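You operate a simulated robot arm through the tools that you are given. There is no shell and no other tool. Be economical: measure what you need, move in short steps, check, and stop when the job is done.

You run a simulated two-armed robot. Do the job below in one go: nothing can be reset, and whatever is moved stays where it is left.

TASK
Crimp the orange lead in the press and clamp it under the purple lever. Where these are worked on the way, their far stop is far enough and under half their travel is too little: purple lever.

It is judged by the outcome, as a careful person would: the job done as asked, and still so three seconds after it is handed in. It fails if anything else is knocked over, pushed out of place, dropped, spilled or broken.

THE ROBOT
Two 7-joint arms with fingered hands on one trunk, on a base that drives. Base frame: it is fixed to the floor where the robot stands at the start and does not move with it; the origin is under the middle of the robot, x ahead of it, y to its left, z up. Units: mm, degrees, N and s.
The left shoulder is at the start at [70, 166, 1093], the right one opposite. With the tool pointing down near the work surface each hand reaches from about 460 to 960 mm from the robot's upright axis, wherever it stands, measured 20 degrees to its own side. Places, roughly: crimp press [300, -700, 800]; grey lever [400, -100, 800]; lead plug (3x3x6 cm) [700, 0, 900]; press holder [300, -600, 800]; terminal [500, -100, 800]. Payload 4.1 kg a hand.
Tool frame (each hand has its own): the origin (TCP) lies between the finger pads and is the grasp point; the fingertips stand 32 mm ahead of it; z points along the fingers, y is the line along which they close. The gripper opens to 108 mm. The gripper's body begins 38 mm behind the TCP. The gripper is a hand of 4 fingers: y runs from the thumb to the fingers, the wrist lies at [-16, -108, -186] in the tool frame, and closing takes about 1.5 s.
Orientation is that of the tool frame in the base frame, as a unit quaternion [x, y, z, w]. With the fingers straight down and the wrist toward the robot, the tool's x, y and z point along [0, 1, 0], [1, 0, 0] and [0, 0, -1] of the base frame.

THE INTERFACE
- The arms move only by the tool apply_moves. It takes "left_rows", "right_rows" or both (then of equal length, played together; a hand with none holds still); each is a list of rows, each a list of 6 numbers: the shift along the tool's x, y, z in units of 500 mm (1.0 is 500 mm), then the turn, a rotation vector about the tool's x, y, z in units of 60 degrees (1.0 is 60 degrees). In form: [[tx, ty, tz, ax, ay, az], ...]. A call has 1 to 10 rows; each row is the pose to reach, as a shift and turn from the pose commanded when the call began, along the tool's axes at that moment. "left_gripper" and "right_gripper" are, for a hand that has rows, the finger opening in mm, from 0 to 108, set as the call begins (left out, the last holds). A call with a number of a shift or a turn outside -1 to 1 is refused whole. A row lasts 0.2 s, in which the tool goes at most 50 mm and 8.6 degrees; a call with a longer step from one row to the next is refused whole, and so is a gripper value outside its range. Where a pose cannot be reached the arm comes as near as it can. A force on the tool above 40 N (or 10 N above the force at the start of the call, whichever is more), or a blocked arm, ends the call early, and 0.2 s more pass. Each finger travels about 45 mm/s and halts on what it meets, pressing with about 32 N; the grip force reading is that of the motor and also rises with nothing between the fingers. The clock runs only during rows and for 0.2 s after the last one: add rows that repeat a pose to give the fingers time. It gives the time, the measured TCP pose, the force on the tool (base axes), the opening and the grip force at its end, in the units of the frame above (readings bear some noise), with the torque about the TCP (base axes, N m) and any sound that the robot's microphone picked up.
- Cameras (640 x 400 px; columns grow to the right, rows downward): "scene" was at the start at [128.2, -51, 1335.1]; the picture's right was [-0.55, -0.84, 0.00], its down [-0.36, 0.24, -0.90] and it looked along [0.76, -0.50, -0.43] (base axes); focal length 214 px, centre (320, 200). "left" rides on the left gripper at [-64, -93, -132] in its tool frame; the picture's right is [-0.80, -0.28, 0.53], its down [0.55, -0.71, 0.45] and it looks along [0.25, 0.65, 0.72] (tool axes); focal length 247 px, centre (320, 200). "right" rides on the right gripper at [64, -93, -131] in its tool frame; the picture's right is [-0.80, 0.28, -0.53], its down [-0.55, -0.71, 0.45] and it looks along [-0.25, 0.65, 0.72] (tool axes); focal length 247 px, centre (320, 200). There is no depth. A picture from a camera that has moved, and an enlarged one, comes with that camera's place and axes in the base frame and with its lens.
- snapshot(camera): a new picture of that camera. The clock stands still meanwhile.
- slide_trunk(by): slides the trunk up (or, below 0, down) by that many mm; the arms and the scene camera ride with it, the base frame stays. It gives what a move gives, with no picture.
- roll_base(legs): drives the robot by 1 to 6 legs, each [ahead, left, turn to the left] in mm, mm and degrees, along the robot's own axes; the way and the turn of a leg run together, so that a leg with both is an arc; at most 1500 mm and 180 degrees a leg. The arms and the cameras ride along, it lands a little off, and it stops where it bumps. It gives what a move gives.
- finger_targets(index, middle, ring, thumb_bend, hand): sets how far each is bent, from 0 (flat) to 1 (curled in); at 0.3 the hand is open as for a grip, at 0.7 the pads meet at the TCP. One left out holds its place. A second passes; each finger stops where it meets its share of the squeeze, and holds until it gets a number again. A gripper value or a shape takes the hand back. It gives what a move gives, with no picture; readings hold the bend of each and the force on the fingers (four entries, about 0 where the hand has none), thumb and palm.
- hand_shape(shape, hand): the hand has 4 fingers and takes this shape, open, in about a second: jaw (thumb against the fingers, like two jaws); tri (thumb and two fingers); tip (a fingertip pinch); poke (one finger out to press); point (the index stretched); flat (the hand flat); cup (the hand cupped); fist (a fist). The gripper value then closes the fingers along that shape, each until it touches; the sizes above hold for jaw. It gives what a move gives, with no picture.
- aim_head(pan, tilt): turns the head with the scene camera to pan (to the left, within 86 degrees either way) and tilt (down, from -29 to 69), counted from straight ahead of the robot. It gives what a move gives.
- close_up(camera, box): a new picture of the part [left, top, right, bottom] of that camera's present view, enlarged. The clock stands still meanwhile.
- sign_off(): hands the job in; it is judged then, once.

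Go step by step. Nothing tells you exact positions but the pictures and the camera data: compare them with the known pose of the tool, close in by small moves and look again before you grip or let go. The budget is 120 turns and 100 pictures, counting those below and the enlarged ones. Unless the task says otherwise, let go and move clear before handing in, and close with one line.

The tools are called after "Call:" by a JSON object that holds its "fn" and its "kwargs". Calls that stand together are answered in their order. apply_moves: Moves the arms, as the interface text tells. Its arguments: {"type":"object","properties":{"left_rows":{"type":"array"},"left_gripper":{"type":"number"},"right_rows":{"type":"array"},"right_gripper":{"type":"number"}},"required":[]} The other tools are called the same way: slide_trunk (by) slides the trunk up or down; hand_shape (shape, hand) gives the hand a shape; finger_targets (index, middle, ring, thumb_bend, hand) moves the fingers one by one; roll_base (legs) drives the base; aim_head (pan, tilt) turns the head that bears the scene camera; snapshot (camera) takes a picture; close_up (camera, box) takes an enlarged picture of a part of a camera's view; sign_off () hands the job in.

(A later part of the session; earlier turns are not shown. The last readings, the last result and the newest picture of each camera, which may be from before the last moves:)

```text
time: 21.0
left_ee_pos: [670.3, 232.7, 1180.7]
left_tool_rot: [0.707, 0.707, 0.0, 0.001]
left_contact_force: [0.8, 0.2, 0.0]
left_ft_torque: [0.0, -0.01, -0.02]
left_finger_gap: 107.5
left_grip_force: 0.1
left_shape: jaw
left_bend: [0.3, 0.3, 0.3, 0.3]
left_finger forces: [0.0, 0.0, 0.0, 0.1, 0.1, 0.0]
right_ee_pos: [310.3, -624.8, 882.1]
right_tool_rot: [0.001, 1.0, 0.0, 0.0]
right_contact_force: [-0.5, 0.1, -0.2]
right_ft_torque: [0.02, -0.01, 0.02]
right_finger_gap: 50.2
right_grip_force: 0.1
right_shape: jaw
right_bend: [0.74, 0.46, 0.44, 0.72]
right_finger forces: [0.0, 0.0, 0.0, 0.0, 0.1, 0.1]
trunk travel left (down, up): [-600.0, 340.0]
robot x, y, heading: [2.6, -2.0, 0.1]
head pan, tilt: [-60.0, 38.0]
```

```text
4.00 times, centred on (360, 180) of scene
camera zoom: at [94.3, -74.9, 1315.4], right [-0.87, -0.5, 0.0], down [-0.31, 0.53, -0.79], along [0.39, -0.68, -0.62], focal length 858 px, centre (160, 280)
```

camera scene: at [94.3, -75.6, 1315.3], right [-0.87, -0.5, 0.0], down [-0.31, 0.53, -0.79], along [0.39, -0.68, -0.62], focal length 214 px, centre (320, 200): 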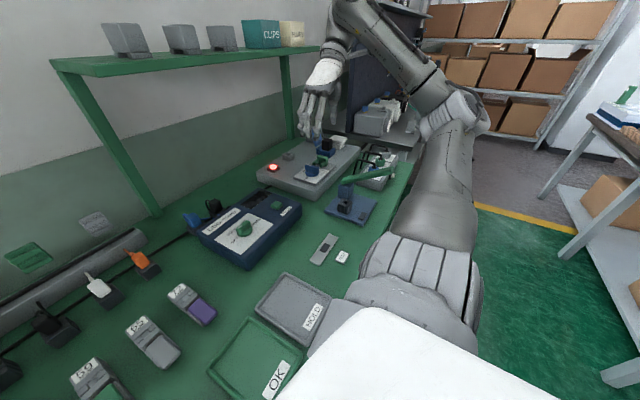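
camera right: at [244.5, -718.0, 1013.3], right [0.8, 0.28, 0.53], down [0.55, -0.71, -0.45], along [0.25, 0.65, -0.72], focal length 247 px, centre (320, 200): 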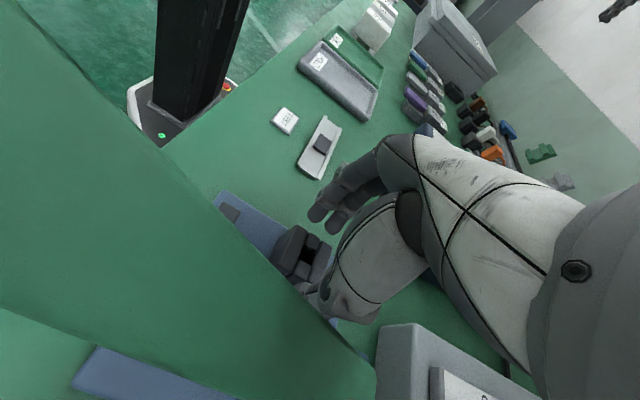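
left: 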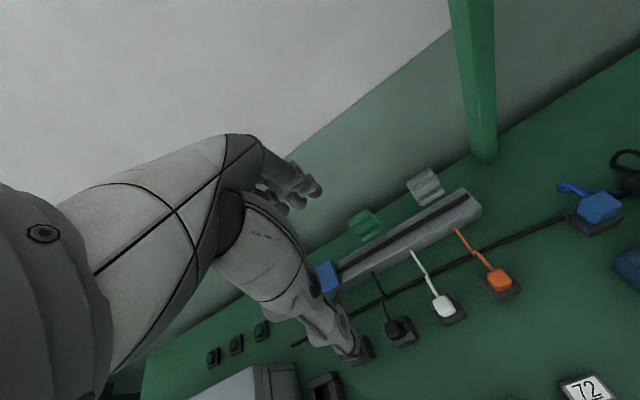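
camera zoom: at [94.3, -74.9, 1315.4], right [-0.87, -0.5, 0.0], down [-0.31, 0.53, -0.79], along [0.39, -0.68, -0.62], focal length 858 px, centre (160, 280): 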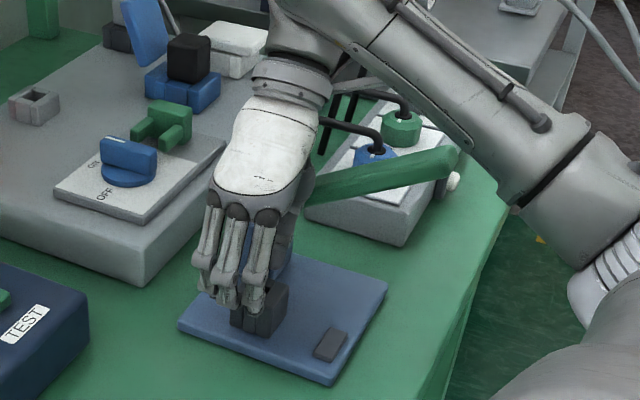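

No contact at 882, so the dry run clears. Now I'll lift and go fetch the plug, stopping well above it.

Call:
{"fn": "apply_moves", "kwargs": {"right_rows": [[0, 0, -0.09, 0, 0, 0], [0, 0, -0.18, 0, 0, 0], [0, 0.05, -0.26, 0, 0, 0], [-0.05, 0.12, -0.3, 0, 0, 0], [-0.1, 0.2, -0.3, 0, 0, 0], [-0.155, 0.28, -0.3, 0, 0, 0], [-0.21, 0.36, -0.3, 0, 0, 0], [-0.265, 0.44, -0.3, 0, 0, 0], [-0.32, 0.52, -0.3, 0, 0, 0], [-0.375, 0.6, -0.3, 0, 0, 0]]}}

Call:
{"fn": "apply_moves", "kwargs": {"right_rows": [[-0.055, 0.08, 0, 0, 0, 0], [-0.11, 0.16, 0, 0, 0, 0], [-0.165, 0.24, 0, 0, 0, 0], [-0.22, 0.32, 0, 0, 0, 0], [-0.27, 0.374, 0, 0, 0, 0], [-0.33, 0.374, 0, 0, 0, 0], [-0.33, 0.374, 0, 0, 0, 0]], "right_gripper": 55}}

Call:
{"fn": "aim_head", "kwargs": {"pan": -10, "tilt": 40}}

Call:
{"fn": "snapshot", "kwargs": {"camera": "right"}}

Call:
{"fn": "snapshot", "kwargs": {"camera": "scene"}}

```text
time: 23.2
left_ee_pos: [673.5, 233.7, 1179.0]
left_tool_rot: [0.708, 0.706, -0.001, 0.001]
left_contact_force: [0.2, 0.4, 0.4]
left_ft_torque: [-0.01, 0.01, -0.03]
left_finger_gap: 107.6
left_grip_force: 0.0
left_shape: jaw
left_bend: [0.3, 0.3, 0.3, 0.3]
left_finger forces: [0.1, 0.1, 0.0, 0.0, 0.0, 0.1]
right_ee_pos: [494.2, -322.1, 1028.9]
right_tool_rot: [-0.001, 1.0, -0.001, -0.001]
right_contact_force: [-0.2, -0.1, 0.4]
right_ft_torque: [-0.02, 0.01, 0.02]
right_finger_gap: 50.4
right_grip_force: 0.0
right_shape: jaw
right_bend: [0.74, 0.46, 0.44, 0.72]
right_finger forces: [0.1, 0.0, 0.0, 0.0, 0.1, 0.0]
trunk travel left (down, up): [-600.0, 340.0]
robot x, y, heading: [2.4, -5.0, -0.2]
head pan, tilt: [-60.0, 38.0]
```

```text
time: 24.8
left_ee_pos: [670.6, 235.2, 1180.2]
left_tool_rot: [0.707, 0.708, 0.0, 0.0]
left_contact_force: [-0.2, -0.2, -0.2]
left_ft_torque: [0.02, -0.03, -0.01]
left_finger_gap: 107.8
left_grip_force: 0.1
left_shape: jaw
left_bend: [0.3, 0.3, 0.3, 0.3]
left_finger forces: [0.1, 0.0, 0.0, 0.0, 0.0, 0.0]
right_ee_pos: [661.5, -136.5, 1029.4]
right_tool_rot: [-0.001, 1.0, -0.001, -0.002]
right_contact_force: [-0.8, -1.0, 0.5]
right_ft_torque: [-0.01, 0.04, 0.02]
right_finger_gap: 54.7
right_grip_force: 0.1
right_shape: jaw
right_bend: [0.74, 0.45, 0.42, 0.71]
right_finger forces: [0.0, 0.0, 0.0, 0.1, 0.1, 0.0]
trunk travel left (down, up): [-600.0, 340.0]
robot x, y, heading: [2.3, 1.3, -0.2]
head pan, tilt: [-60.0, 38.0]
```

```text
time: 26.0
left_ee_pos: [671.6, 234.7, 1179.6]
left_tool_rot: [0.707, 0.707, 0.0, 0.001]
left_contact_force: [-0.6, -0.1, 0.9]
left_ft_torque: [-0.02, -0.03, -0.01]
left_finger_gap: 107.6
left_grip_force: 0.2
left_shape: jaw
left_bend: [0.3, 0.3, 0.3, 0.3]
left_finger forces: [0.0, 0.0, 0.0, 0.0, 0.0, 0.0]
right_ee_pos: [660.4, -136.6, 1029.4]
right_tool_rot: [-0.001, 1.0, -0.002, -0.001]
right_contact_force: [-0.7, -0.3, -0.5]
right_ft_torque: [0.01, 0.0, 0.0]
right_finger_gap: 54.8
right_grip_force: 0.1
right_shape: jaw
right_bend: [0.74, 0.45, 0.42, 0.71]
right_finger forces: [0.1, 0.0, 0.0, 0.0, 0.0, 0.0]
trunk travel left (down, up): [-600.0, 340.0]
robot x, y, heading: [-1.6, -0.7, -0.2]
head pan, tilt: [-10.0, 40.0]
```

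```text
65 pictures are left
camera right: at [597.4, -229.6, 1161.2], right [0.8, 0.28, 0.53], down [0.55, -0.71, -0.45], along [0.25, 0.65, -0.72], focal length 247 px, centre (320, 200)
```

right: 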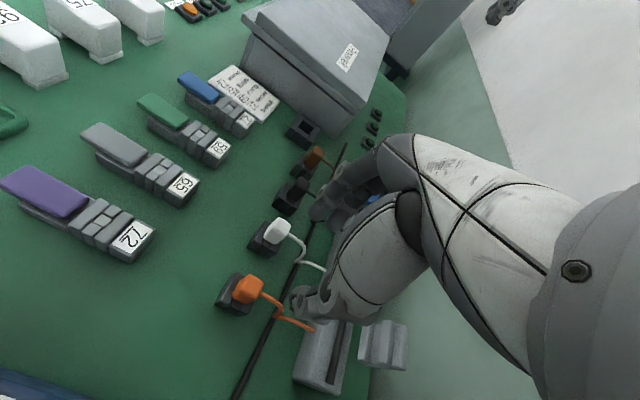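

```text
64 pictures are left
camera scene: at [135.6, -13.6, 1312.0], right [-0.17, -0.98, 0.0], down [-0.63, 0.11, -0.77], along [0.75, -0.13, -0.64], focal length 214 px, centre (320, 200)
```

scene: 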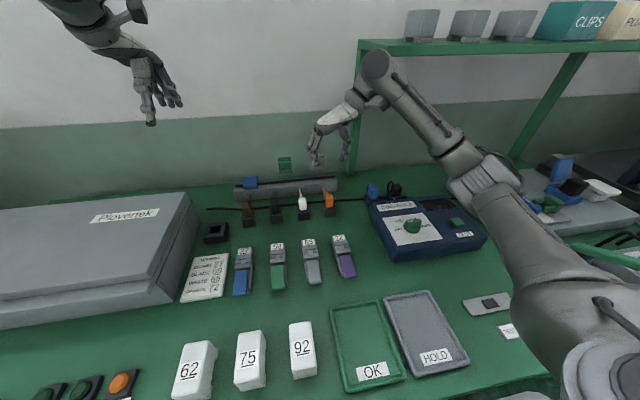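

The purple lever is visibly raised at its near end. I'll zoom to pin the plug position accurately.

Call:
{"fn": "close_up", "kwargs": {"camera": "right", "box": [190, 250, 330, 350]}}

Call:
{"fn": "close_up", "kwargs": {"camera": "scene", "box": [290, 120, 370, 280]}}

```text
4.00 times, centred on (260, 300) of right
camera zoom: at [597.4, -229.6, 1161.2], right [0.8, 0.28, 0.53], down [0.55, -0.71, -0.45], along [0.25, 0.65, -0.72], focal length 988 px, centre (560, -200)
```

zoom: 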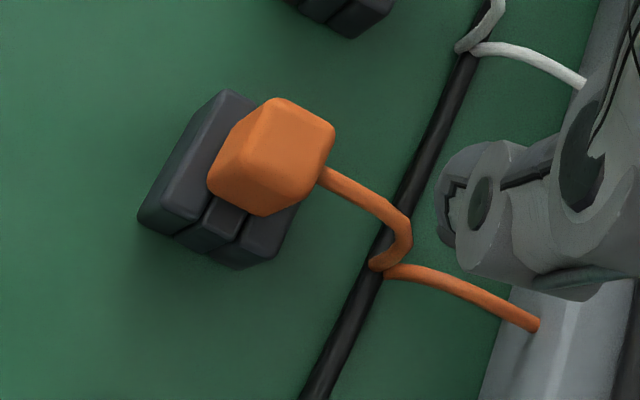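

```text
2.50 times, centred on (330, 200) of scene
camera zoom: at [135.6, -13.6, 1312.0], right [-0.17, -0.98, 0.0], down [-0.63, 0.11, -0.77], along [0.75, -0.13, -0.64], focal length 536 px, centre (295, 200)
```

zoom: 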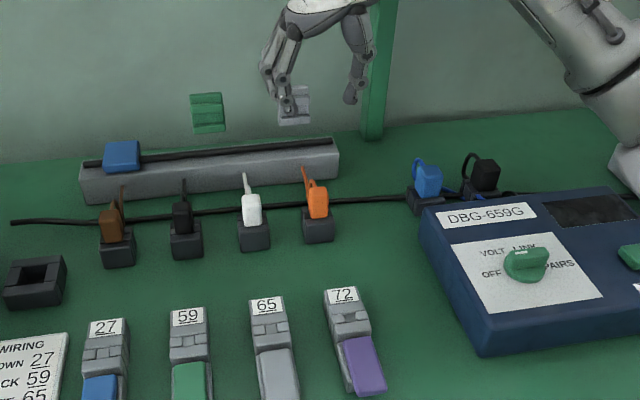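

The wiring card supports orange → 72 (purple). The plug's top is around (662,-136,865), directly below the hand, so I'll descend straight to just above the grip height.

Call:
{"fn": "apply_moves", "kwargs": {"right_rows": [[0, 0, 0.08, 0, 0, 0], [0, 0, 0.16, 0, 0, 0], [0, 0, 0.22, 0, 0, 0], [0, 0, 0.26, 0, 0, 0], [0, 0, 0.26, 0, 0, 0]]}}

Call:
{"fn": "close_up", "kwargs": {"camera": "right", "box": [180, 170, 420, 390]}}

Call:
{"fn": "close_up", "kwargs": {"camera": "scene", "box": [290, 130, 370, 220]}}

Call:
{"fn": "snapshot", "kwargs": {"camera": "left"}}

```text
time: 27.2
left_ee_pos: [670.5, 233.4, 1180.8]
left_tool_rot: [0.708, 0.706, 0.0, 0.0]
left_contact_force: [-0.7, -0.8, 0.6]
left_ft_torque: [0.01, 0.0, -0.03]
left_finger_gap: 107.6
left_grip_force: 0.0
left_shape: jaw
left_bend: [0.3, 0.3, 0.3, 0.3]
left_finger forces: [0.0, 0.1, 0.0, 0.0, 0.0, 0.0]
right_ee_pos: [660.9, -136.1, 901.6]
right_tool_rot: [0.0, 1.0, 0.0, 0.0]
right_contact_force: [0.2, 0.0, -0.4]
right_ft_torque: [0.0, 0.0, 0.01]
right_finger_gap: 54.9
right_grip_force: 0.1
right_shape: jaw
right_bend: [0.74, 0.45, 0.42, 0.71]
right_finger forces: [0.1, 0.1, 0.0, 0.1, 0.0, 0.0]
trunk travel left (down, up): [-600.0, 340.0]
robot x, y, heading: [-3.9, 3.2, 0.1]
head pan, tilt: [-10.0, 40.0]
```

```text
1.82 times, centred on (300, 280) of right
camera zoom: at [597.0, -228.8, 1032.7], right [0.8, 0.28, 0.53], down [0.55, -0.71, -0.45], along [0.25, 0.65, -0.72], focal length 449 px, centre (356, 54)
```

zoom: 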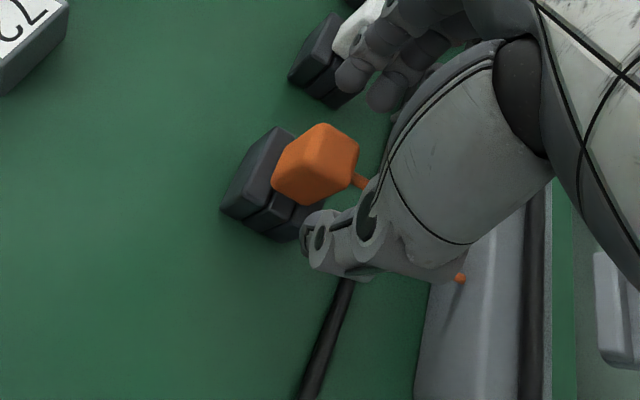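

```text
4.44 times, centred on (330, 175) of scene
camera zoom: at [134.9, -14.7, 1312.4], right [-0.17, -0.98, 0.0], down [-0.63, 0.11, -0.77], along [0.75, -0.13, -0.64], focal length 953 px, centre (276, 311)
```

zoom: 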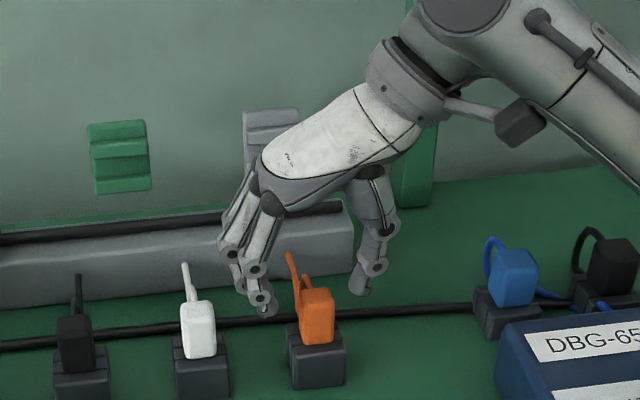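

```text
59 pictures are left
camera left: at [578.7, 170.0, 1312.7], right [-0.28, -0.8, -0.53], down [-0.71, 0.55, -0.45], along [0.65, 0.25, -0.72], focal length 247 px, centre (320, 200)
```

left: 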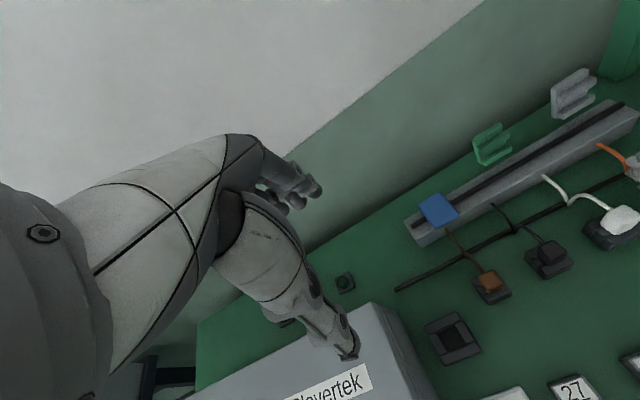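

Plug top refined to about (659,-139,872), with the stand top about 830. I'll descend to TCP z≈867 and close.

Call:
{"fn": "apply_moves", "kwargs": {"right_rows": [[0.004, -0.004, 0.035, 0, 0, 0], [0.004, -0.004, 0.069, 0, 0, 0], [0.004, -0.004, 0.069, 0, 0, 0]]}}

Call:
{"fn": "close_up", "kwargs": {"camera": "scene", "box": [300, 140, 360, 210]}}

Call:
{"fn": "close_up", "kwargs": {"camera": "right", "box": [240, 170, 400, 330]}}

```text
time: 28.0
left_ee_pos: [670.8, 233.7, 1181.6]
left_tool_rot: [0.707, 0.707, 0.0, 0.0]
left_contact_force: [1.4, -0.1, 0.1]
left_ft_torque: [0.02, -0.03, 0.02]
left_finger_gap: 107.5
left_grip_force: 0.2
left_shape: jaw
left_bend: [0.3, 0.3, 0.3, 0.3]
left_finger forces: [0.0, 0.0, 0.0, 0.0, 0.0, 0.0]
right_ee_pos: [657.7, -137.1, 868.7]
right_tool_rot: [0.0, 1.0, 0.0, 0.0]
right_contact_force: [0.3, -0.7, -0.1]
right_ft_torque: [0.0, 0.01, -0.04]
right_finger_gap: 54.6
right_grip_force: 0.0
right_shape: jaw
right_bend: [0.74, 0.45, 0.42, 0.71]
right_finger forces: [0.0, 0.0, 0.0, 0.0, 0.0, 0.0]
trunk travel left (down, up): [-600.0, 340.0]
robot x, y, heading: [0.7, 1.8, -0.1]
head pan, tilt: [-10.0, 40.0]
```

```text
5.71 times, centred on (330, 175) of scene
camera zoom: at [135.0, -15.0, 1312.4], right [-0.17, -0.98, 0.0], down [-0.63, 0.11, -0.77], along [0.75, -0.13, -0.64], focal length 1226 px, centre (263, 343)
```

zoom: 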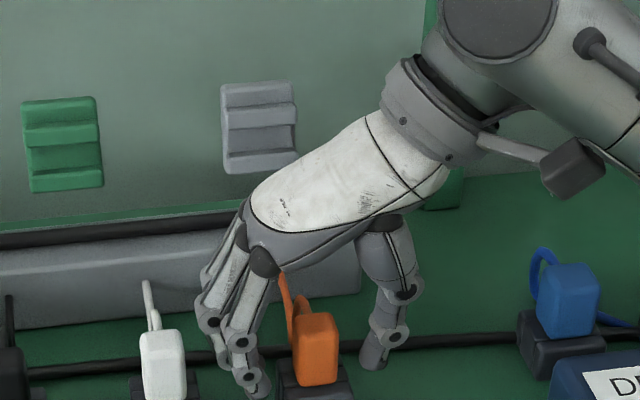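

```text
2.50 times, centred on (320, 250) of right
camera zoom: at [593.3, -231.3, 999.1], right [0.8, 0.28, 0.53], down [0.55, -0.71, -0.45], along [0.25, 0.65, -0.72], focal length 617 px, centre (320, 75)
```

zoom: 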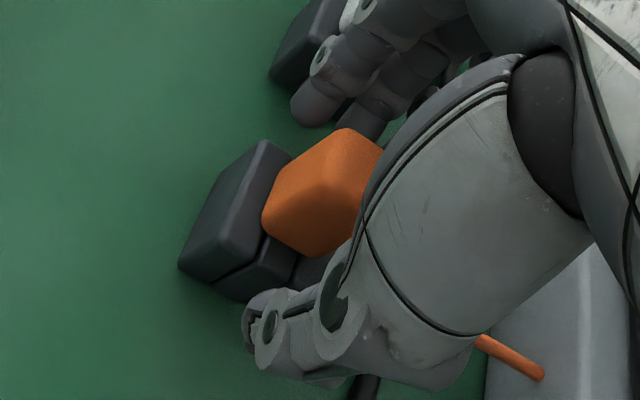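

Plug is centred between thumb and fingers. Closing.

Call:
{"fn": "apply_moves", "kwargs": {"right_rows": [[0, 0, 0, 0, 0, 0], [0, 0, 0, 0, 0, 0], [0, 0, 0, 0, 0, 0], [0, 0, 0, 0, 0, 0], [0, 0, 0, 0, 0, 0], [0, 0, 0, 0, 0, 0], [0, 0, 0, 0, 0, 0], [0, 0, 0, 0, 0, 0]], "right_gripper": 8}}

Call:
{"fn": "close_up", "kwargs": {"camera": "scene", "box": [300, 140, 360, 210]}}

Call:
{"fn": "close_up", "kwargs": {"camera": "right", "box": [240, 170, 400, 330]}}

```text
time: 29.8
left_ee_pos: [670.5, 234.1, 1181.2]
left_tool_rot: [0.707, 0.708, -0.001, 0.0]
left_contact_force: [-0.7, 0.1, 0.5]
left_ft_torque: [0.01, -0.01, 0.01]
left_finger_gap: 107.7
left_grip_force: 0.0
left_shape: jaw
left_bend: [0.3, 0.3, 0.3, 0.3]
left_finger forces: [0.0, 0.1, 0.1, 0.0, 0.1, 0.1]
right_ee_pos: [657.0, -136.9, 868.3]
right_tool_rot: [-0.001, 1.0, 0.0, 0.0]
right_contact_force: [2.5, -1.6, 5.2]
right_ft_torque: [0.03, -0.06, -0.25]
right_finger_gap: 21.8
right_grip_force: 31.7
right_shape: jaw
right_bend: [0.73, 0.55, 0.62, 0.74]
right_finger forces: [17.7, 9.2, 0.0, 0.0, 27.1, 0.0]
trunk travel left (down, up): [-600.0, 340.0]
robot x, y, heading: [1.9, 1.7, 0.2]
head pan, tilt: [-10.0, 40.0]
```

```text
5.71 times, centred on (330, 175) of scene
camera zoom: at [134.7, -15.2, 1312.4], right [-0.17, -0.98, 0.0], down [-0.63, 0.11, -0.77], along [0.75, -0.13, -0.64], focal length 1226 px, centre (263, 343)
```

zoom: 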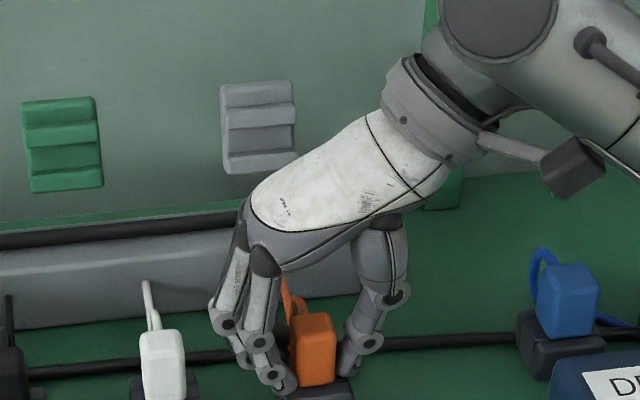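

```text
2.50 times, centred on (320, 250) of right
camera zoom: at [593.2, -231.5, 999.6], right [0.8, 0.28, 0.53], down [0.55, -0.71, -0.45], along [0.25, 0.65, -0.72], focal length 617 px, centre (320, 75)
```

zoom: 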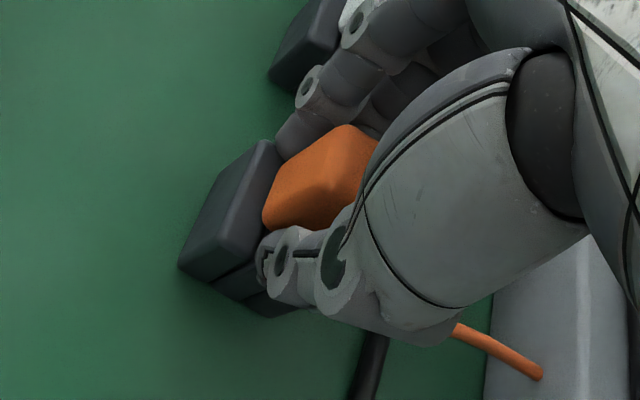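

Gripped (index + middle against thumb, 32 N). Lifting slowly and checking.

Call:
{"fn": "apply_moves", "kwargs": {"right_rows": [[0, 0, -0.02, 0, 0, 0], [0, 0, -0.04, 0, 0, 0], [0, 0, -0.06, 0, 0, 0], [0, 0, -0.08, 0, 0, 0], [0, 0, -0.1, 0, 0, 0], [0, 0, -0.12, 0, 0, 0]]}}

Call:
{"fn": "close_up", "kwargs": {"camera": "scene", "box": [290, 110, 370, 210]}}

Call:
{"fn": "close_up", "kwargs": {"camera": "right", "box": [220, 150, 400, 330]}}

```text
time: 31.2
left_ee_pos: [671.1, 232.8, 1181.6]
left_tool_rot: [0.707, 0.707, 0.0, 0.0]
left_contact_force: [0.0, -0.3, 0.3]
left_ft_torque: [-0.02, 0.0, 0.02]
left_finger_gap: 107.8
left_grip_force: 0.0
left_shape: jaw
left_bend: [0.3, 0.3, 0.3, 0.3]
left_finger forces: [0.1, 0.1, 0.1, 0.1, 0.1, 0.1]
right_ee_pos: [658.0, -140.1, 927.0]
right_tool_rot: [0.0, 1.0, 0.0, -0.001]
right_contact_force: [0.6, 0.4, -0.2]
right_ft_torque: [-0.01, 0.02, -0.01]
right_finger_gap: 21.4
right_grip_force: 32.1
right_shape: jaw
right_bend: [0.73, 0.57, 0.62, 0.76]
right_finger forces: [17.5, 9.2, 0.1, 0.1, 26.8, 0.0]
trunk travel left (down, up): [-600.0, 340.0]
robot x, y, heading: [0.4, 3.0, 0.1]
head pan, tilt: [-10.0, 40.0]
```

```text
4.00 times, centred on (330, 160) of scene
camera zoom: at [134.9, -14.9, 1312.4], right [-0.17, -0.98, 0.0], down [-0.63, 0.11, -0.77], along [0.75, -0.13, -0.64], focal length 858 px, centre (280, 360)
```

zoom: 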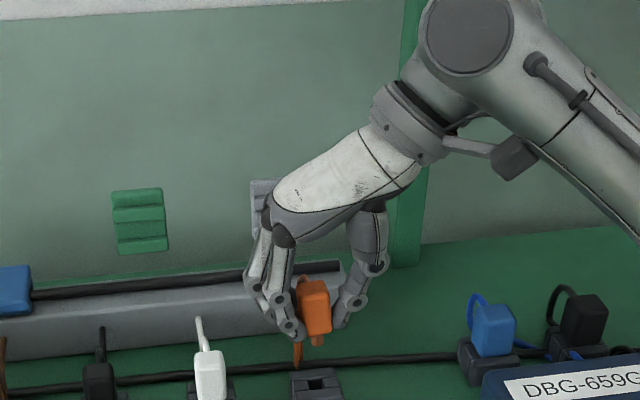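

```text
2.22 times, centred on (310, 240) of right
camera zoom: at [593.1, -232.6, 1057.6], right [0.8, 0.28, 0.53], down [0.55, -0.71, -0.45], along [0.25, 0.65, -0.72], focal length 549 px, centre (342, 111)
```

zoom: 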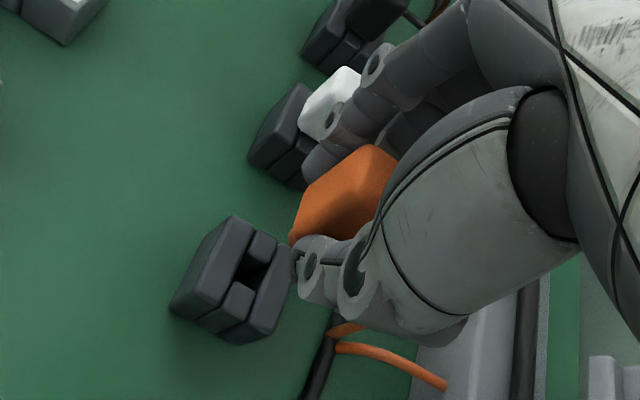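

Plug is out of its stand with its pin visible below. I'll check its attitude in the grip.

Call:
{"fn": "close_up", "kwargs": {"camera": "scene", "box": [315, 160, 355, 210]}}

Call:
{"fn": "close_up", "kwargs": {"camera": "right", "box": [280, 190, 360, 270]}}

```text
8.00 times, centred on (335, 185) of scene
camera zoom: at [134.9, -14.9, 1312.4], right [-0.17, -0.98, 0.0], down [-0.63, 0.11, -0.77], along [0.75, -0.13, -0.64], focal length 1716 px, centre (200, 320)
```

zoom: 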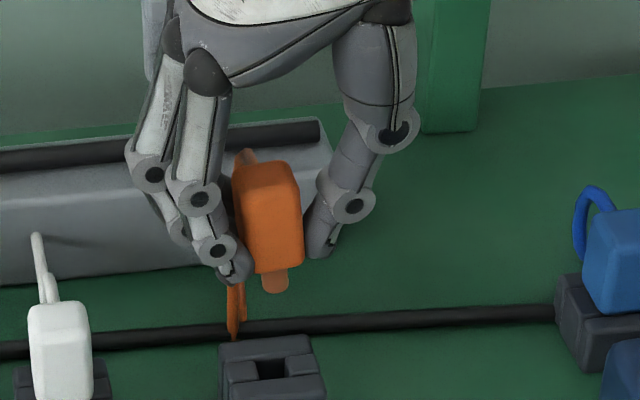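

```text
5.00 times, centred on (320, 230) of right
camera zoom: at [593.1, -232.6, 1057.6], right [0.8, 0.28, 0.53], down [0.55, -0.71, -0.45], along [0.25, 0.65, -0.72], focal length 1235 px, centre (320, 50)
```

zoom: 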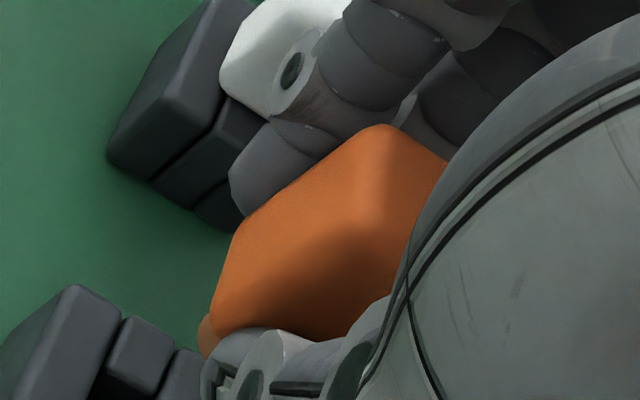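

Grip is good, with the pin bottom about 48 mm below the TCP. I'll carry it high over to the press, stopping above the die.

Call:
{"fn": "apply_moves", "kwargs": {"right_rows": [[0, 0, -0.08, 0, 0, 0], [0, 0, -0.16, 0, 0, 0], [0.03, -0.03, -0.24, 0, 0, 0], [0.09, -0.09, -0.26, 0, 0, 0], [0.15, -0.16, -0.26, 0, 0, 0], [0.21, -0.23, -0.26, 0, 0, 0], [0.27, -0.3, -0.26, 0, 0, 0], [0.325, -0.375, -0.26, 0, 0, 0], [0.38, -0.45, -0.26, 0, 0, 0], [0.435, -0.53, -0.26, 0, 0, 0]]}}

Call:
{"fn": "apply_moves", "kwargs": {"right_rows": [[0.055, -0.08, 0, 0, 0, 0], [0.11, -0.16, 0, 0, 0, 0], [0.165, -0.24, 0, 0, 0, 0], [0.22, -0.32, 0, 0, 0, 0], [0.26, -0.4, 0, 0, 0, 0], [0.265, -0.44, 0.04, 0, 0, 0], [0.265, -0.44, 0.1, 0, 0, 0], [0.265, -0.44, 0.14, 0, 0, 0], [0.265, -0.44, 0.14, 0, 0, 0]]}}

Call:
{"fn": "aim_head", "kwargs": {"pan": -60, "tilt": 38}}

Call:
{"fn": "close_up", "kwargs": {"camera": "scene", "box": [320, 140, 420, 220]}}

Call:
{"fn": "snapshot", "kwargs": {"camera": "right"}}

```text
time: 33.4
left_ee_pos: [668.8, 232.7, 1183.9]
left_tool_rot: [0.707, 0.707, 0.002, 0.001]
left_contact_force: [0.0, 0.3, 0.9]
left_ft_torque: [0.05, -0.08, -0.03]
left_finger_gap: 107.8
left_grip_force: 0.1
left_shape: jaw
left_bend: [0.3, 0.3, 0.3, 0.3]
left_finger forces: [0.0, 0.0, 0.0, 0.0, 0.1, 0.0]
right_ee_pos: [438.6, -407.2, 1057.4]
right_tool_rot: [0.0, 1.0, 0.001, 0.001]
right_contact_force: [-1.1, -0.7, 0.3]
right_ft_torque: [0.0, -0.03, 0.01]
right_finger_gap: 21.7
right_grip_force: 32.0
right_shape: jaw
right_bend: [0.73, 0.57, 0.62, 0.76]
right_finger forces: [17.3, 9.2, 0.0, 0.1, 26.5, 0.0]
trunk travel left (down, up): [-600.0, 340.0]
robot x, y, heading: [-0.1, 1.5, 0.3]
head pan, tilt: [-10.0, 40.0]
```

```text
time: 35.4
left_ee_pos: [671.5, 232.9, 1179.8]
left_tool_rot: [0.707, 0.707, -0.001, 0.0]
left_contact_force: [-0.1, -0.7, -0.2]
left_ft_torque: [-0.03, 0.01, 0.01]
left_finger_gap: 107.6
left_grip_force: 0.0
left_shape: jaw
left_bend: [0.3, 0.3, 0.3, 0.3]
left_finger forces: [0.0, 0.1, 0.0, 0.0, 0.0, 0.1]
right_ee_pos: [309.2, -625.9, 988.0]
right_tool_rot: [0.0, 1.0, 0.0, 0.0]
right_contact_force: [-0.4, -0.2, -0.6]
right_ft_torque: [0.01, -0.02, 0.01]
right_finger_gap: 21.2
right_grip_force: 31.9
right_shape: jaw
right_bend: [0.73, 0.57, 0.62, 0.76]
right_finger forces: [17.2, 9.4, 0.1, 0.1, 26.4, 0.0]
trunk travel left (down, up): [-600.0, 340.0]
robot x, y, heading: [3.5, 2.4, 0.0]
head pan, tilt: [-10.0, 40.0]
```

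```text
time: 36.5
left_ee_pos: [670.9, 233.3, 1181.5]
left_tool_rot: [0.708, 0.706, 0.0, 0.001]
left_contact_force: [-0.3, 0.8, -1.1]
left_ft_torque: [0.0, -0.01, 0.03]
left_finger_gap: 108.2
left_grip_force: 0.0
left_shape: jaw
left_bend: [0.3, 0.3, 0.3, 0.3]
left_finger forces: [0.0, 0.0, 0.0, 0.0, 0.0, 0.0]
right_ee_pos: [309.6, -625.4, 987.6]
right_tool_rot: [0.0, 1.0, 0.0, 0.0]
right_contact_force: [-0.1, 0.5, 0.3]
right_ft_torque: [-0.01, -0.05, -0.01]
right_finger_gap: 21.5
right_grip_force: 31.4
right_shape: jaw
right_bend: [0.73, 0.57, 0.62, 0.76]
right_finger forces: [17.2, 9.3, 0.0, 0.0, 26.5, 0.0]
trunk travel left (down, up): [-600.0, 340.0]
robot x, y, heading: [-2.6, -1.2, -0.2]
head pan, tilt: [-60.0, 38.0]
```

```text
5.00 times, centred on (370, 180) of scene
camera zoom: at [94.5, -75.2, 1315.4], right [-0.87, -0.5, 0.0], down [-0.31, 0.53, -0.79], along [0.39, -0.68, -0.62], focal length 1072 px, centre (70, 300)
```

zoom: 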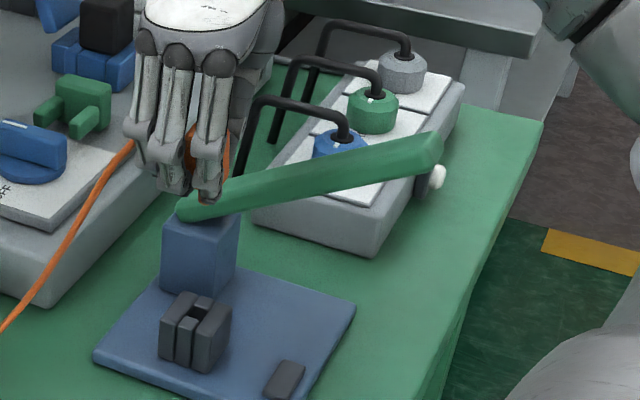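

```text
49 pictures are left
camera right: at [244.9, -718.9, 1118.5], right [0.8, 0.28, 0.53], down [0.55, -0.71, -0.45], along [0.25, 0.65, -0.72], focal length 247 px, centre (320, 200)
```

right: 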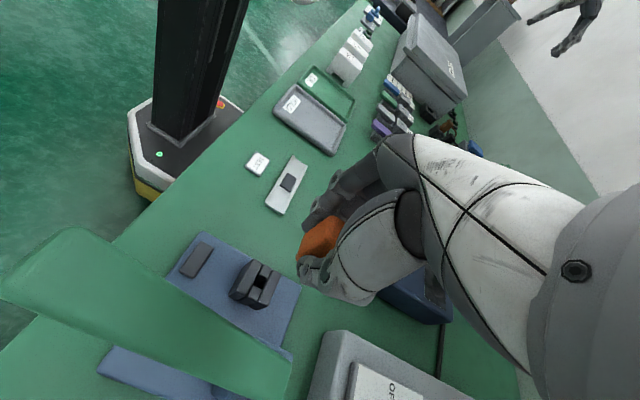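

The lead's tail is pulling out as it travels, so I'll check the whole scene, then zoom on the die from the right camera.

Call:
{"fn": "close_up", "kwargs": {"camera": "right", "box": [220, 210, 360, 320]}}

Call:
{"fn": "snapshot", "kwargs": {"camera": "scene"}}

```text
3.64 times, centred on (290, 265) of right
camera zoom: at [244.9, -718.9, 1118.5], right [0.8, 0.28, 0.53], down [0.55, -0.71, -0.45], along [0.25, 0.65, -0.72], focal length 898 px, centre (429, -36)
```

zoom: 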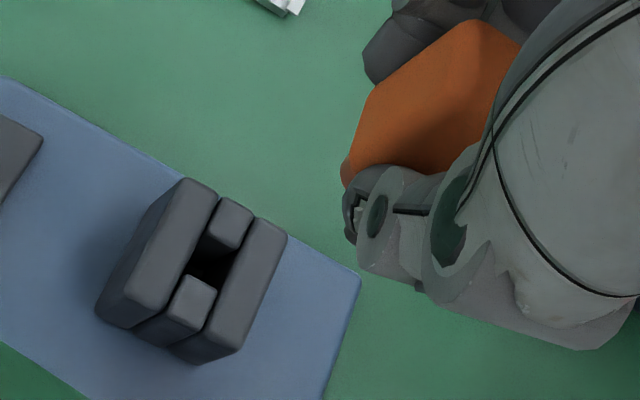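

```text
47 pictures are left
camera scene: at [94.5, -75.2, 1315.4], right [-0.87, -0.5, 0.0], down [-0.31, 0.53, -0.79], along [0.39, -0.68, -0.62], focal length 214 px, centre (320, 200)
```

scene: 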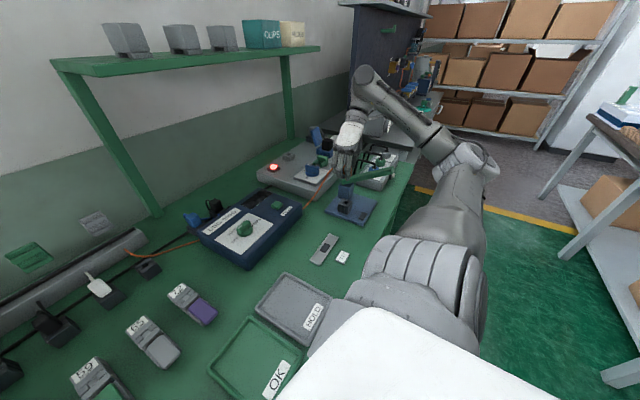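

The wire drapes harmlessly back to the duct. The die hole reads (308,-624.5), top about 850; I'll lower until the pin is just above it.

Call:
{"fn": "apply_moves", "kwargs": {"right_rows": [[0.002, 0.002, 0.06, 0, 0, 0], [0.002, 0.002, 0.11, 0, 0, 0], [0.002, 0.002, 0.15, 0, 0, 0], [0.002, 0.002, 0.15, 0, 0, 0]]}}

Call:
{"fn": "close_up", "kwargs": {"camera": "right", "box": [250, 190, 370, 300]}}

Call:
{"fn": "close_up", "kwargs": {"camera": "scene", "box": [330, 155, 380, 220]}}

```text
time: 37.5
left_ee_pos: [670.7, 233.0, 1180.6]
left_tool_rot: [0.707, 0.707, -0.001, -0.001]
left_contact_force: [0.2, -0.5, 0.3]
left_ft_torque: [-0.02, 0.0, 0.02]
left_finger_gap: 107.9
left_grip_force: 0.2
left_shape: jaw
left_bend: [0.3, 0.3, 0.3, 0.3]
left_finger forces: [0.0, 0.0, 0.1, 0.1, 0.0, 0.0]
right_ee_pos: [308.8, -623.7, 909.8]
right_tool_rot: [0.0, 1.0, 0.0, 0.0]
right_contact_force: [-0.1, -1.0, -0.6]
right_ft_torque: [-0.01, -0.01, 0.02]
right_finger_gap: 21.6
right_grip_force: 32.2
right_shape: jaw
right_bend: [0.73, 0.57, 0.62, 0.76]
right_finger forces: [17.2, 9.4, 0.1, 0.0, 26.4, 0.0]
trunk travel left (down, up): [-600.0, 340.0]
robot x, y, heading: [-0.8, -0.8, -0.1]
head pan, tilt: [-60.0, 38.0]
```

```text
3.64 times, centred on (310, 245) of right
camera zoom: at [243.8, -716.8, 1042.2], right [0.8, 0.28, 0.53], down [0.55, -0.71, -0.45], along [0.25, 0.65, -0.72], focal length 898 px, centre (356, 36)
```

zoom: 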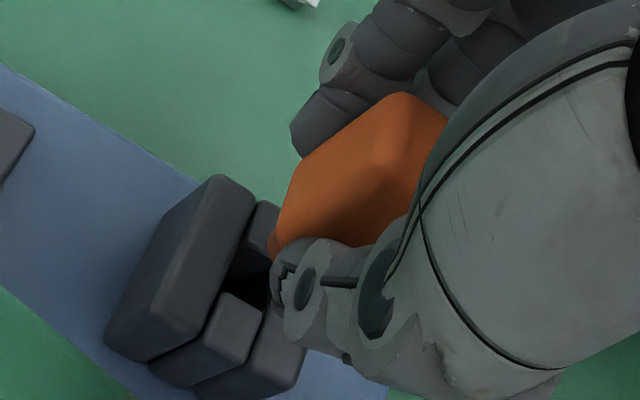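

```text
6.15 times, centred on (355, 188) of scene
camera zoom: at [94.3, -75.0, 1315.4], right [-0.87, -0.5, 0.0], down [-0.31, 0.53, -0.79], along [0.39, -0.68, -0.62], focal length 1320 px, centre (105, 277)
```

zoom: 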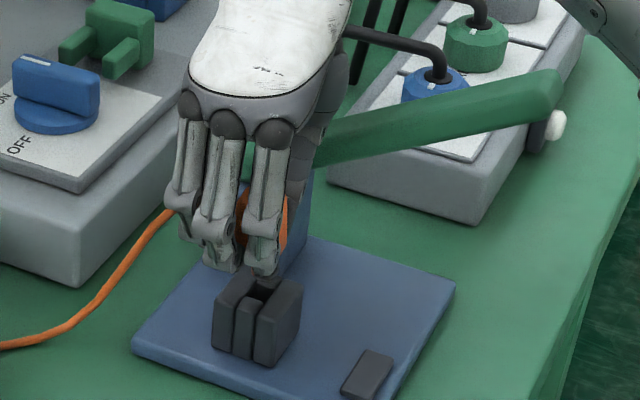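

Pin seems aligned over the hole. Lowering gently with force checks.

Call:
{"fn": "apply_moves", "kwargs": {"right_rows": [[0, 0, 0.008, 0, 0, 0], [0, 0, 0.016, 0, 0, 0], [0, 0, 0.024, 0, 0, 0], [0, 0, 0.028, 0, 0, 0]]}}

Call:
{"fn": "apply_moves", "kwargs": {"right_rows": [[0, 0, 0.006, 0, 0, 0], [0, 0, 0.006, 0, 0, 0]]}}

```text
time: 38.5
left_ee_pos: [670.9, 233.5, 1182.0]
left_tool_rot: [0.707, 0.707, 0.0, 0.0]
left_contact_force: [0.1, 1.1, 0.1]
left_ft_torque: [0.0, -0.01, 0.0]
left_finger_gap: 107.4
left_grip_force: 0.1
left_shape: jaw
left_bend: [0.3, 0.3, 0.3, 0.3]
left_finger forces: [0.1, 0.0, 0.0, 0.0, 0.0, 0.0]
right_ee_pos: [307.6, -623.4, 898.1]
right_tool_rot: [0.0, 1.0, 0.0, 0.0]
right_contact_force: [-0.5, 0.5, -0.3]
right_ft_torque: [0.0, 0.01, 0.01]
right_finger_gap: 21.7
right_grip_force: 31.7
right_shape: jaw
right_bend: [0.73, 0.57, 0.62, 0.76]
right_finger forces: [17.2, 9.3, 0.0, 0.0, 26.5, 0.0]
trunk travel left (down, up): [-600.0, 340.0]
robot x, y, heading: [0.1, 1.2, 0.3]
head pan, tilt: [-60.0, 38.0]
```

```text
time: 39.1
left_ee_pos: [671.3, 234.0, 1181.2]
left_tool_rot: [0.707, 0.707, 0.0, 0.0]
left_contact_force: [-0.6, -0.3, -0.5]
left_ft_torque: [0.02, 0.0, 0.02]
left_finger_gap: 107.7
left_grip_force: 0.0
left_shape: jaw
left_bend: [0.3, 0.3, 0.3, 0.3]
left_finger forces: [0.0, 0.0, 0.1, 0.0, 0.1, 0.1]
right_ee_pos: [307.0, -624.9, 894.3]
right_tool_rot: [0.0, 1.0, 0.0, 0.0]
right_contact_force: [0.4, 0.1, -0.6]
right_ft_torque: [0.0, 0.02, 0.02]
right_finger_gap: 21.2
right_grip_force: 32.1
right_shape: jaw
right_bend: [0.73, 0.57, 0.62, 0.76]
right_finger forces: [17.2, 9.2, 0.1, 0.1, 26.5, 0.0]
trunk travel left (down, up): [-600.0, 340.0]
robot x, y, heading: [-3.1, -4.5, -0.2]
head pan, tilt: [-60.0, 38.0]
```

Call:
{"fn": "apply_moves", "kwargs": {"right_rows": [[0, 0, 0.006, 0, 0, 0], [0, 0, 0.01, 0, 0, 0], [0, 0, 0.01, 0, 0, 0]]}}

Call:
{"fn": "close_up", "kwargs": {"camera": "right", "box": [250, 190, 370, 300]}}

Call:
{"fn": "close_up", "kwargs": {"camera": "scene", "box": [340, 170, 380, 210]}}

```text
time: 40.0
left_ee_pos: [670.5, 232.2, 1180.7]
left_tool_rot: [0.707, 0.707, 0.001, -0.001]
left_contact_force: [0.4, 0.1, -0.5]
left_ft_torque: [0.01, 0.01, -0.01]
left_finger_gap: 108.0
left_grip_force: 0.1
left_shape: jaw
left_bend: [0.3, 0.3, 0.3, 0.3]
left_finger forces: [0.0, 0.1, 0.0, 0.0, 0.0, 0.0]
right_ee_pos: [306.9, -623.9, 890.8]
right_tool_rot: [0.0, 1.0, 0.0, 0.0]
right_contact_force: [0.0, -4.7, 3.2]
right_ft_torque: [-0.2, -0.03, -0.03]
right_finger_gap: 21.6
right_grip_force: 32.0
right_shape: jaw
right_bend: [0.73, 0.57, 0.62, 0.76]
right_finger forces: [16.4, 8.2, 0.1, 0.0, 30.0, 0.0]
trunk travel left (down, up): [-600.0, 340.0]
robot x, y, heading: [-1.4, 0.1, -0.2]
head pan, tilt: [-60.0, 38.0]
```

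```text
3.64 times, centred on (310, 245) of right
camera zoom: at [243.2, -717.2, 1021.1], right [0.8, 0.28, 0.53], down [0.55, -0.71, -0.45], along [0.25, 0.65, -0.72], focal length 898 px, centre (356, 36)
```

zoom: 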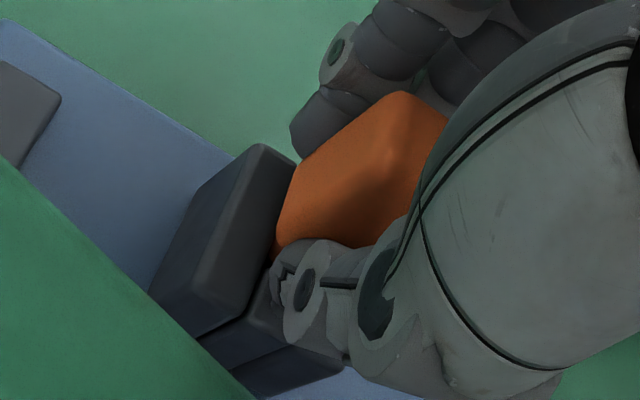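

```text
10.00 times, centred on (360, 190) of scene
camera zoom: at [94.2, -75.5, 1315.4], right [-0.87, -0.5, 0.0], down [-0.31, 0.53, -0.79], along [0.39, -0.68, -0.62], focal length 2145 px, centre (-80, 300)
```

zoom: 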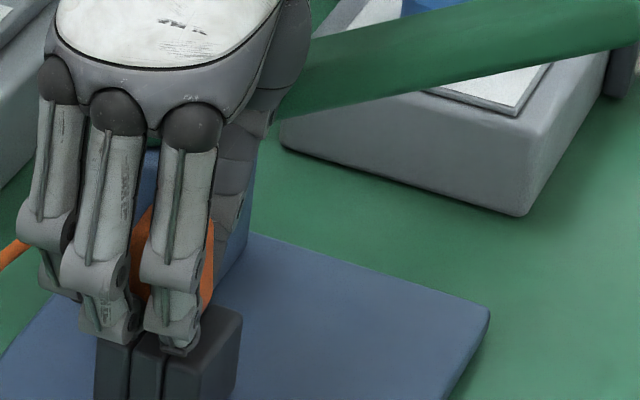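

The torque shows a light contact at the pin against the hole's +y wall, so it has entered the hole. I'll shift 1.5 mm to −y and go on down.

Call:
{"fn": "apply_moves", "kwargs": {"right_rows": [[0, -0.004, 0, 0, 0, 0], [0, -0.004, 0.006, 0, 0, 0], [0, -0.004, 0.006, 0, 0, 0]]}}

```text
time: 40.8
left_ee_pos: [670.6, 234.0, 1181.4]
left_tool_rot: [0.707, 0.707, 0.0, 0.0]
left_contact_force: [0.1, -0.1, -0.6]
left_ft_torque: [-0.01, 0.0, -0.02]
left_finger_gap: 107.7
left_grip_force: 0.1
left_shape: jaw
left_bend: [0.3, 0.3, 0.3, 0.3]
left_finger forces: [0.1, 0.0, 0.0, 0.1, 0.1, 0.0]
right_ee_pos: [306.5, -625.4, 886.9]
right_tool_rot: [0.0, 1.0, 0.0, 0.001]
right_contact_force: [-1.3, -0.7, -1.0]
right_ft_torque: [-0.02, -0.01, 0.01]
right_finger_gap: 21.7
right_grip_force: 32.0
right_shape: jaw
right_bend: [0.73, 0.57, 0.62, 0.76]
right_finger forces: [17.4, 9.5, 0.0, 0.0, 26.8, 0.0]
trunk travel left (down, up): [-600.0, 340.0]
robot x, y, heading: [2.8, 0.9, 0.0]
head pan, tilt: [-60.0, 38.0]
```

Force is gone. I'll continue down a little until it seats.

Call:
{"fn": "apply_moves", "kwargs": {"right_rows": [[0, 0, 0.004, 0, 0, 0], [0, 0, 0.006, 0, 0, 0], [0, 0, 0.006, 0, 0, 0]]}}

Call:
{"fn": "apply_moves", "kwargs": {"right_rows": [[0, 0, 0.004, 0, 0, 0], [0, 0, 0.004, 0, 0, 0]]}}

Call:
{"fn": "close_up", "kwargs": {"camera": "right", "box": [250, 190, 370, 300]}}

```text
time: 41.5
left_ee_pos: [671.2, 233.8, 1180.9]
left_tool_rot: [0.707, 0.707, -0.001, -0.001]
left_contact_force: [0.3, -0.1, 0.0]
left_ft_torque: [-0.02, -0.01, 0.04]
left_finger_gap: 107.8
left_grip_force: 0.1
left_shape: jaw
left_bend: [0.3, 0.3, 0.3, 0.3]
left_finger forces: [0.0, 0.0, 0.1, 0.1, 0.0, 0.1]
right_ee_pos: [306.4, -626.6, 885.0]
right_tool_rot: [0.0, 1.0, 0.0, 0.0]
right_contact_force: [0.4, 0.8, -0.5]
right_ft_torque: [0.03, -0.03, -0.02]
right_finger_gap: 21.9
right_grip_force: 31.8
right_shape: jaw
right_bend: [0.73, 0.57, 0.62, 0.76]
right_finger forces: [17.5, 9.5, 0.0, 0.0, 26.9, 0.0]
trunk travel left (down, up): [-600.0, 340.0]
robot x, y, heading: [-0.3, -1.1, -0.1]
head pan, tilt: [-60.0, 38.0]
```

```text
time: 42.1
left_ee_pos: [669.7, 233.7, 1181.4]
left_tool_rot: [0.707, 0.707, -0.001, 0.002]
left_contact_force: [0.0, -0.1, -0.7]
left_ft_torque: [0.02, -0.02, 0.01]
left_finger_gap: 107.5
left_grip_force: 0.0
left_shape: jaw
left_bend: [0.3, 0.3, 0.3, 0.3]
left_finger forces: [0.1, 0.0, 0.0, 0.1, 0.0, 0.1]
right_ee_pos: [305.6, -625.5, 883.1]
right_tool_rot: [0.0, 1.0, 0.0, 0.001]
right_contact_force: [1.8, -2.7, 13.1]
right_ft_torque: [0.19, 0.08, 0.0]
right_finger_gap: 21.8
right_grip_force: 31.9
right_shape: jaw
right_bend: [0.73, 0.57, 0.62, 0.76]
right_finger forces: [32.1, 8.4, 0.0, 0.1, 30.1, 0.0]
trunk travel left (down, up): [-600.0, 340.0]
robot x, y, heading: [-0.7, -1.4, 0.1]
head pan, tilt: [-60.0, 38.0]
```

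```text
3.64 times, centred on (310, 245) of right
camera zoom: at [242.2, -717.8, 1014.9], right [0.8, 0.28, 0.53], down [0.55, -0.71, -0.45], along [0.25, 0.65, -0.72], focal length 898 px, centre (356, 36)
```

zoom: 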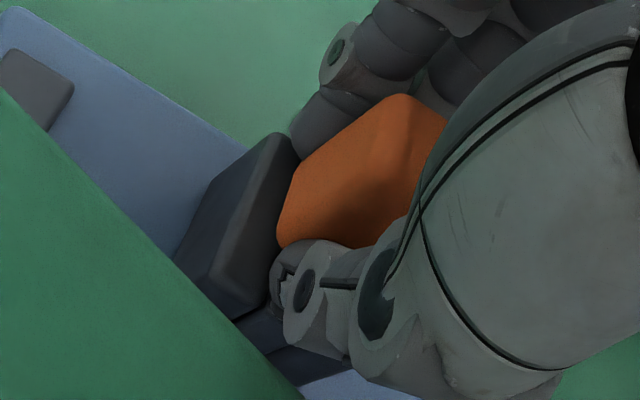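

Fingertips now touch the die top at 851, and the plug should be seated. I'll open the hand gently and look.

Call:
{"fn": "apply_moves", "kwargs": {"right_rows": [[0, 0, -0.003, 0, 0, 0], [0, 0, -0.003, 0, 0, 0], [0, 0, -0.003, 0, 0, 0], [0, 0, -0.003, 0, 0, 0], [0, 0, -0.003, 0, 0, 0], [0, 0, -0.003, 0, 0, 0]], "right_gripper": 50}}

Call:
{"fn": "apply_moves", "kwargs": {"right_rows": [[0, 0, -0.03, 0, 0, 0], [0, 0, -0.08, 0, 0, 0], [0, 0, -0.16, 0, 0, 0], [0, 0.02, -0.24, 0, 0, 0], [0, 0.04, -0.32, 0, 0, 0]]}}

Call:
{"fn": "close_up", "kwargs": {"camera": "right", "box": [180, 200, 340, 360]}}

Call:
{"fn": "close_up", "kwargs": {"camera": "scene", "box": [320, 130, 420, 220]}}

```text
time: 43.5
left_ee_pos: [671.0, 233.3, 1180.5]
left_tool_rot: [0.707, 0.707, 0.0, 0.001]
left_contact_force: [0.1, 0.3, -0.3]
left_ft_torque: [0.03, 0.0, -0.01]
left_finger_gap: 107.9
left_grip_force: 0.0
left_shape: jaw
left_bend: [0.3, 0.3, 0.3, 0.3]
left_finger forces: [0.1, 0.0, 0.0, 0.0, 0.0, 0.1]
right_ee_pos: [305.9, -624.5, 883.2]
right_tool_rot: [0.0, 1.0, 0.0, 0.0]
right_contact_force: [-0.2, 0.4, 0.1]
right_ft_torque: [0.03, -0.01, -0.01]
right_finger_gap: 49.7
right_grip_force: 0.0
right_shape: jaw
right_bend: [0.74, 0.47, 0.44, 0.72]
right_finger forces: [0.0, 0.0, 0.0, 0.0, 0.1, 0.0]
trunk travel left (down, up): [-600.0, 340.0]
robot x, y, heading: [4.0, -3.0, 0.1]
head pan, tilt: [-60.0, 38.0]
```

```text
time: 44.8
left_ee_pos: [670.7, 234.1, 1180.5]
left_tool_rot: [0.707, 0.707, -0.001, 0.001]
left_contact_force: [-0.5, 0.7, -1.0]
left_ft_torque: [-0.04, 0.03, 0.01]
left_finger_gap: 107.9
left_grip_force: 0.1
left_shape: jaw
left_bend: [0.3, 0.3, 0.3, 0.3]
left_finger forces: [0.0, 0.0, 0.1, 0.0, 0.0, 0.1]
right_ee_pos: [307.1, -603.4, 1046.2]
right_tool_rot: [0.0, 1.0, 0.0, 0.0]
right_contact_force: [0.1, -0.7, 0.4]
right_ft_torque: [-0.02, -0.04, 0.02]
right_finger_gap: 49.8
right_grip_force: 0.1
right_shape: jaw
right_bend: [0.74, 0.47, 0.44, 0.72]
right_finger forces: [0.1, 0.1, 0.0, 0.1, 0.1, 0.0]
trunk travel left (down, up): [-600.0, 340.0]
robot x, y, heading: [-1.2, -0.6, 0.1]
head pan, tilt: [-60.0, 38.0]
```

```text
2.50 times, centred on (260, 280) of right
camera zoom: at [243.5, -696.5, 1176.9], right [0.8, 0.28, 0.53], down [0.55, -0.71, -0.45], along [0.25, 0.65, -0.72], focal length 617 px, centre (470, 0)
```

zoom: 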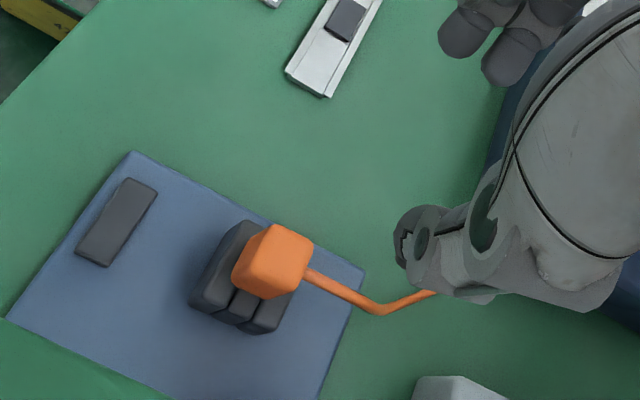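

```text
4.44 times, centred on (370, 175) of scene
camera zoom: at [94.3, -73.9, 1315.4], right [-0.87, -0.5, 0.0], down [-0.31, 0.53, -0.79], along [0.39, -0.68, -0.62], focal length 953 px, centre (98, 311)
```

zoom: 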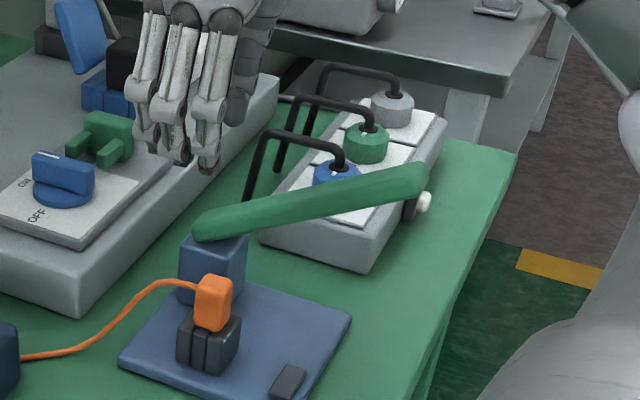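

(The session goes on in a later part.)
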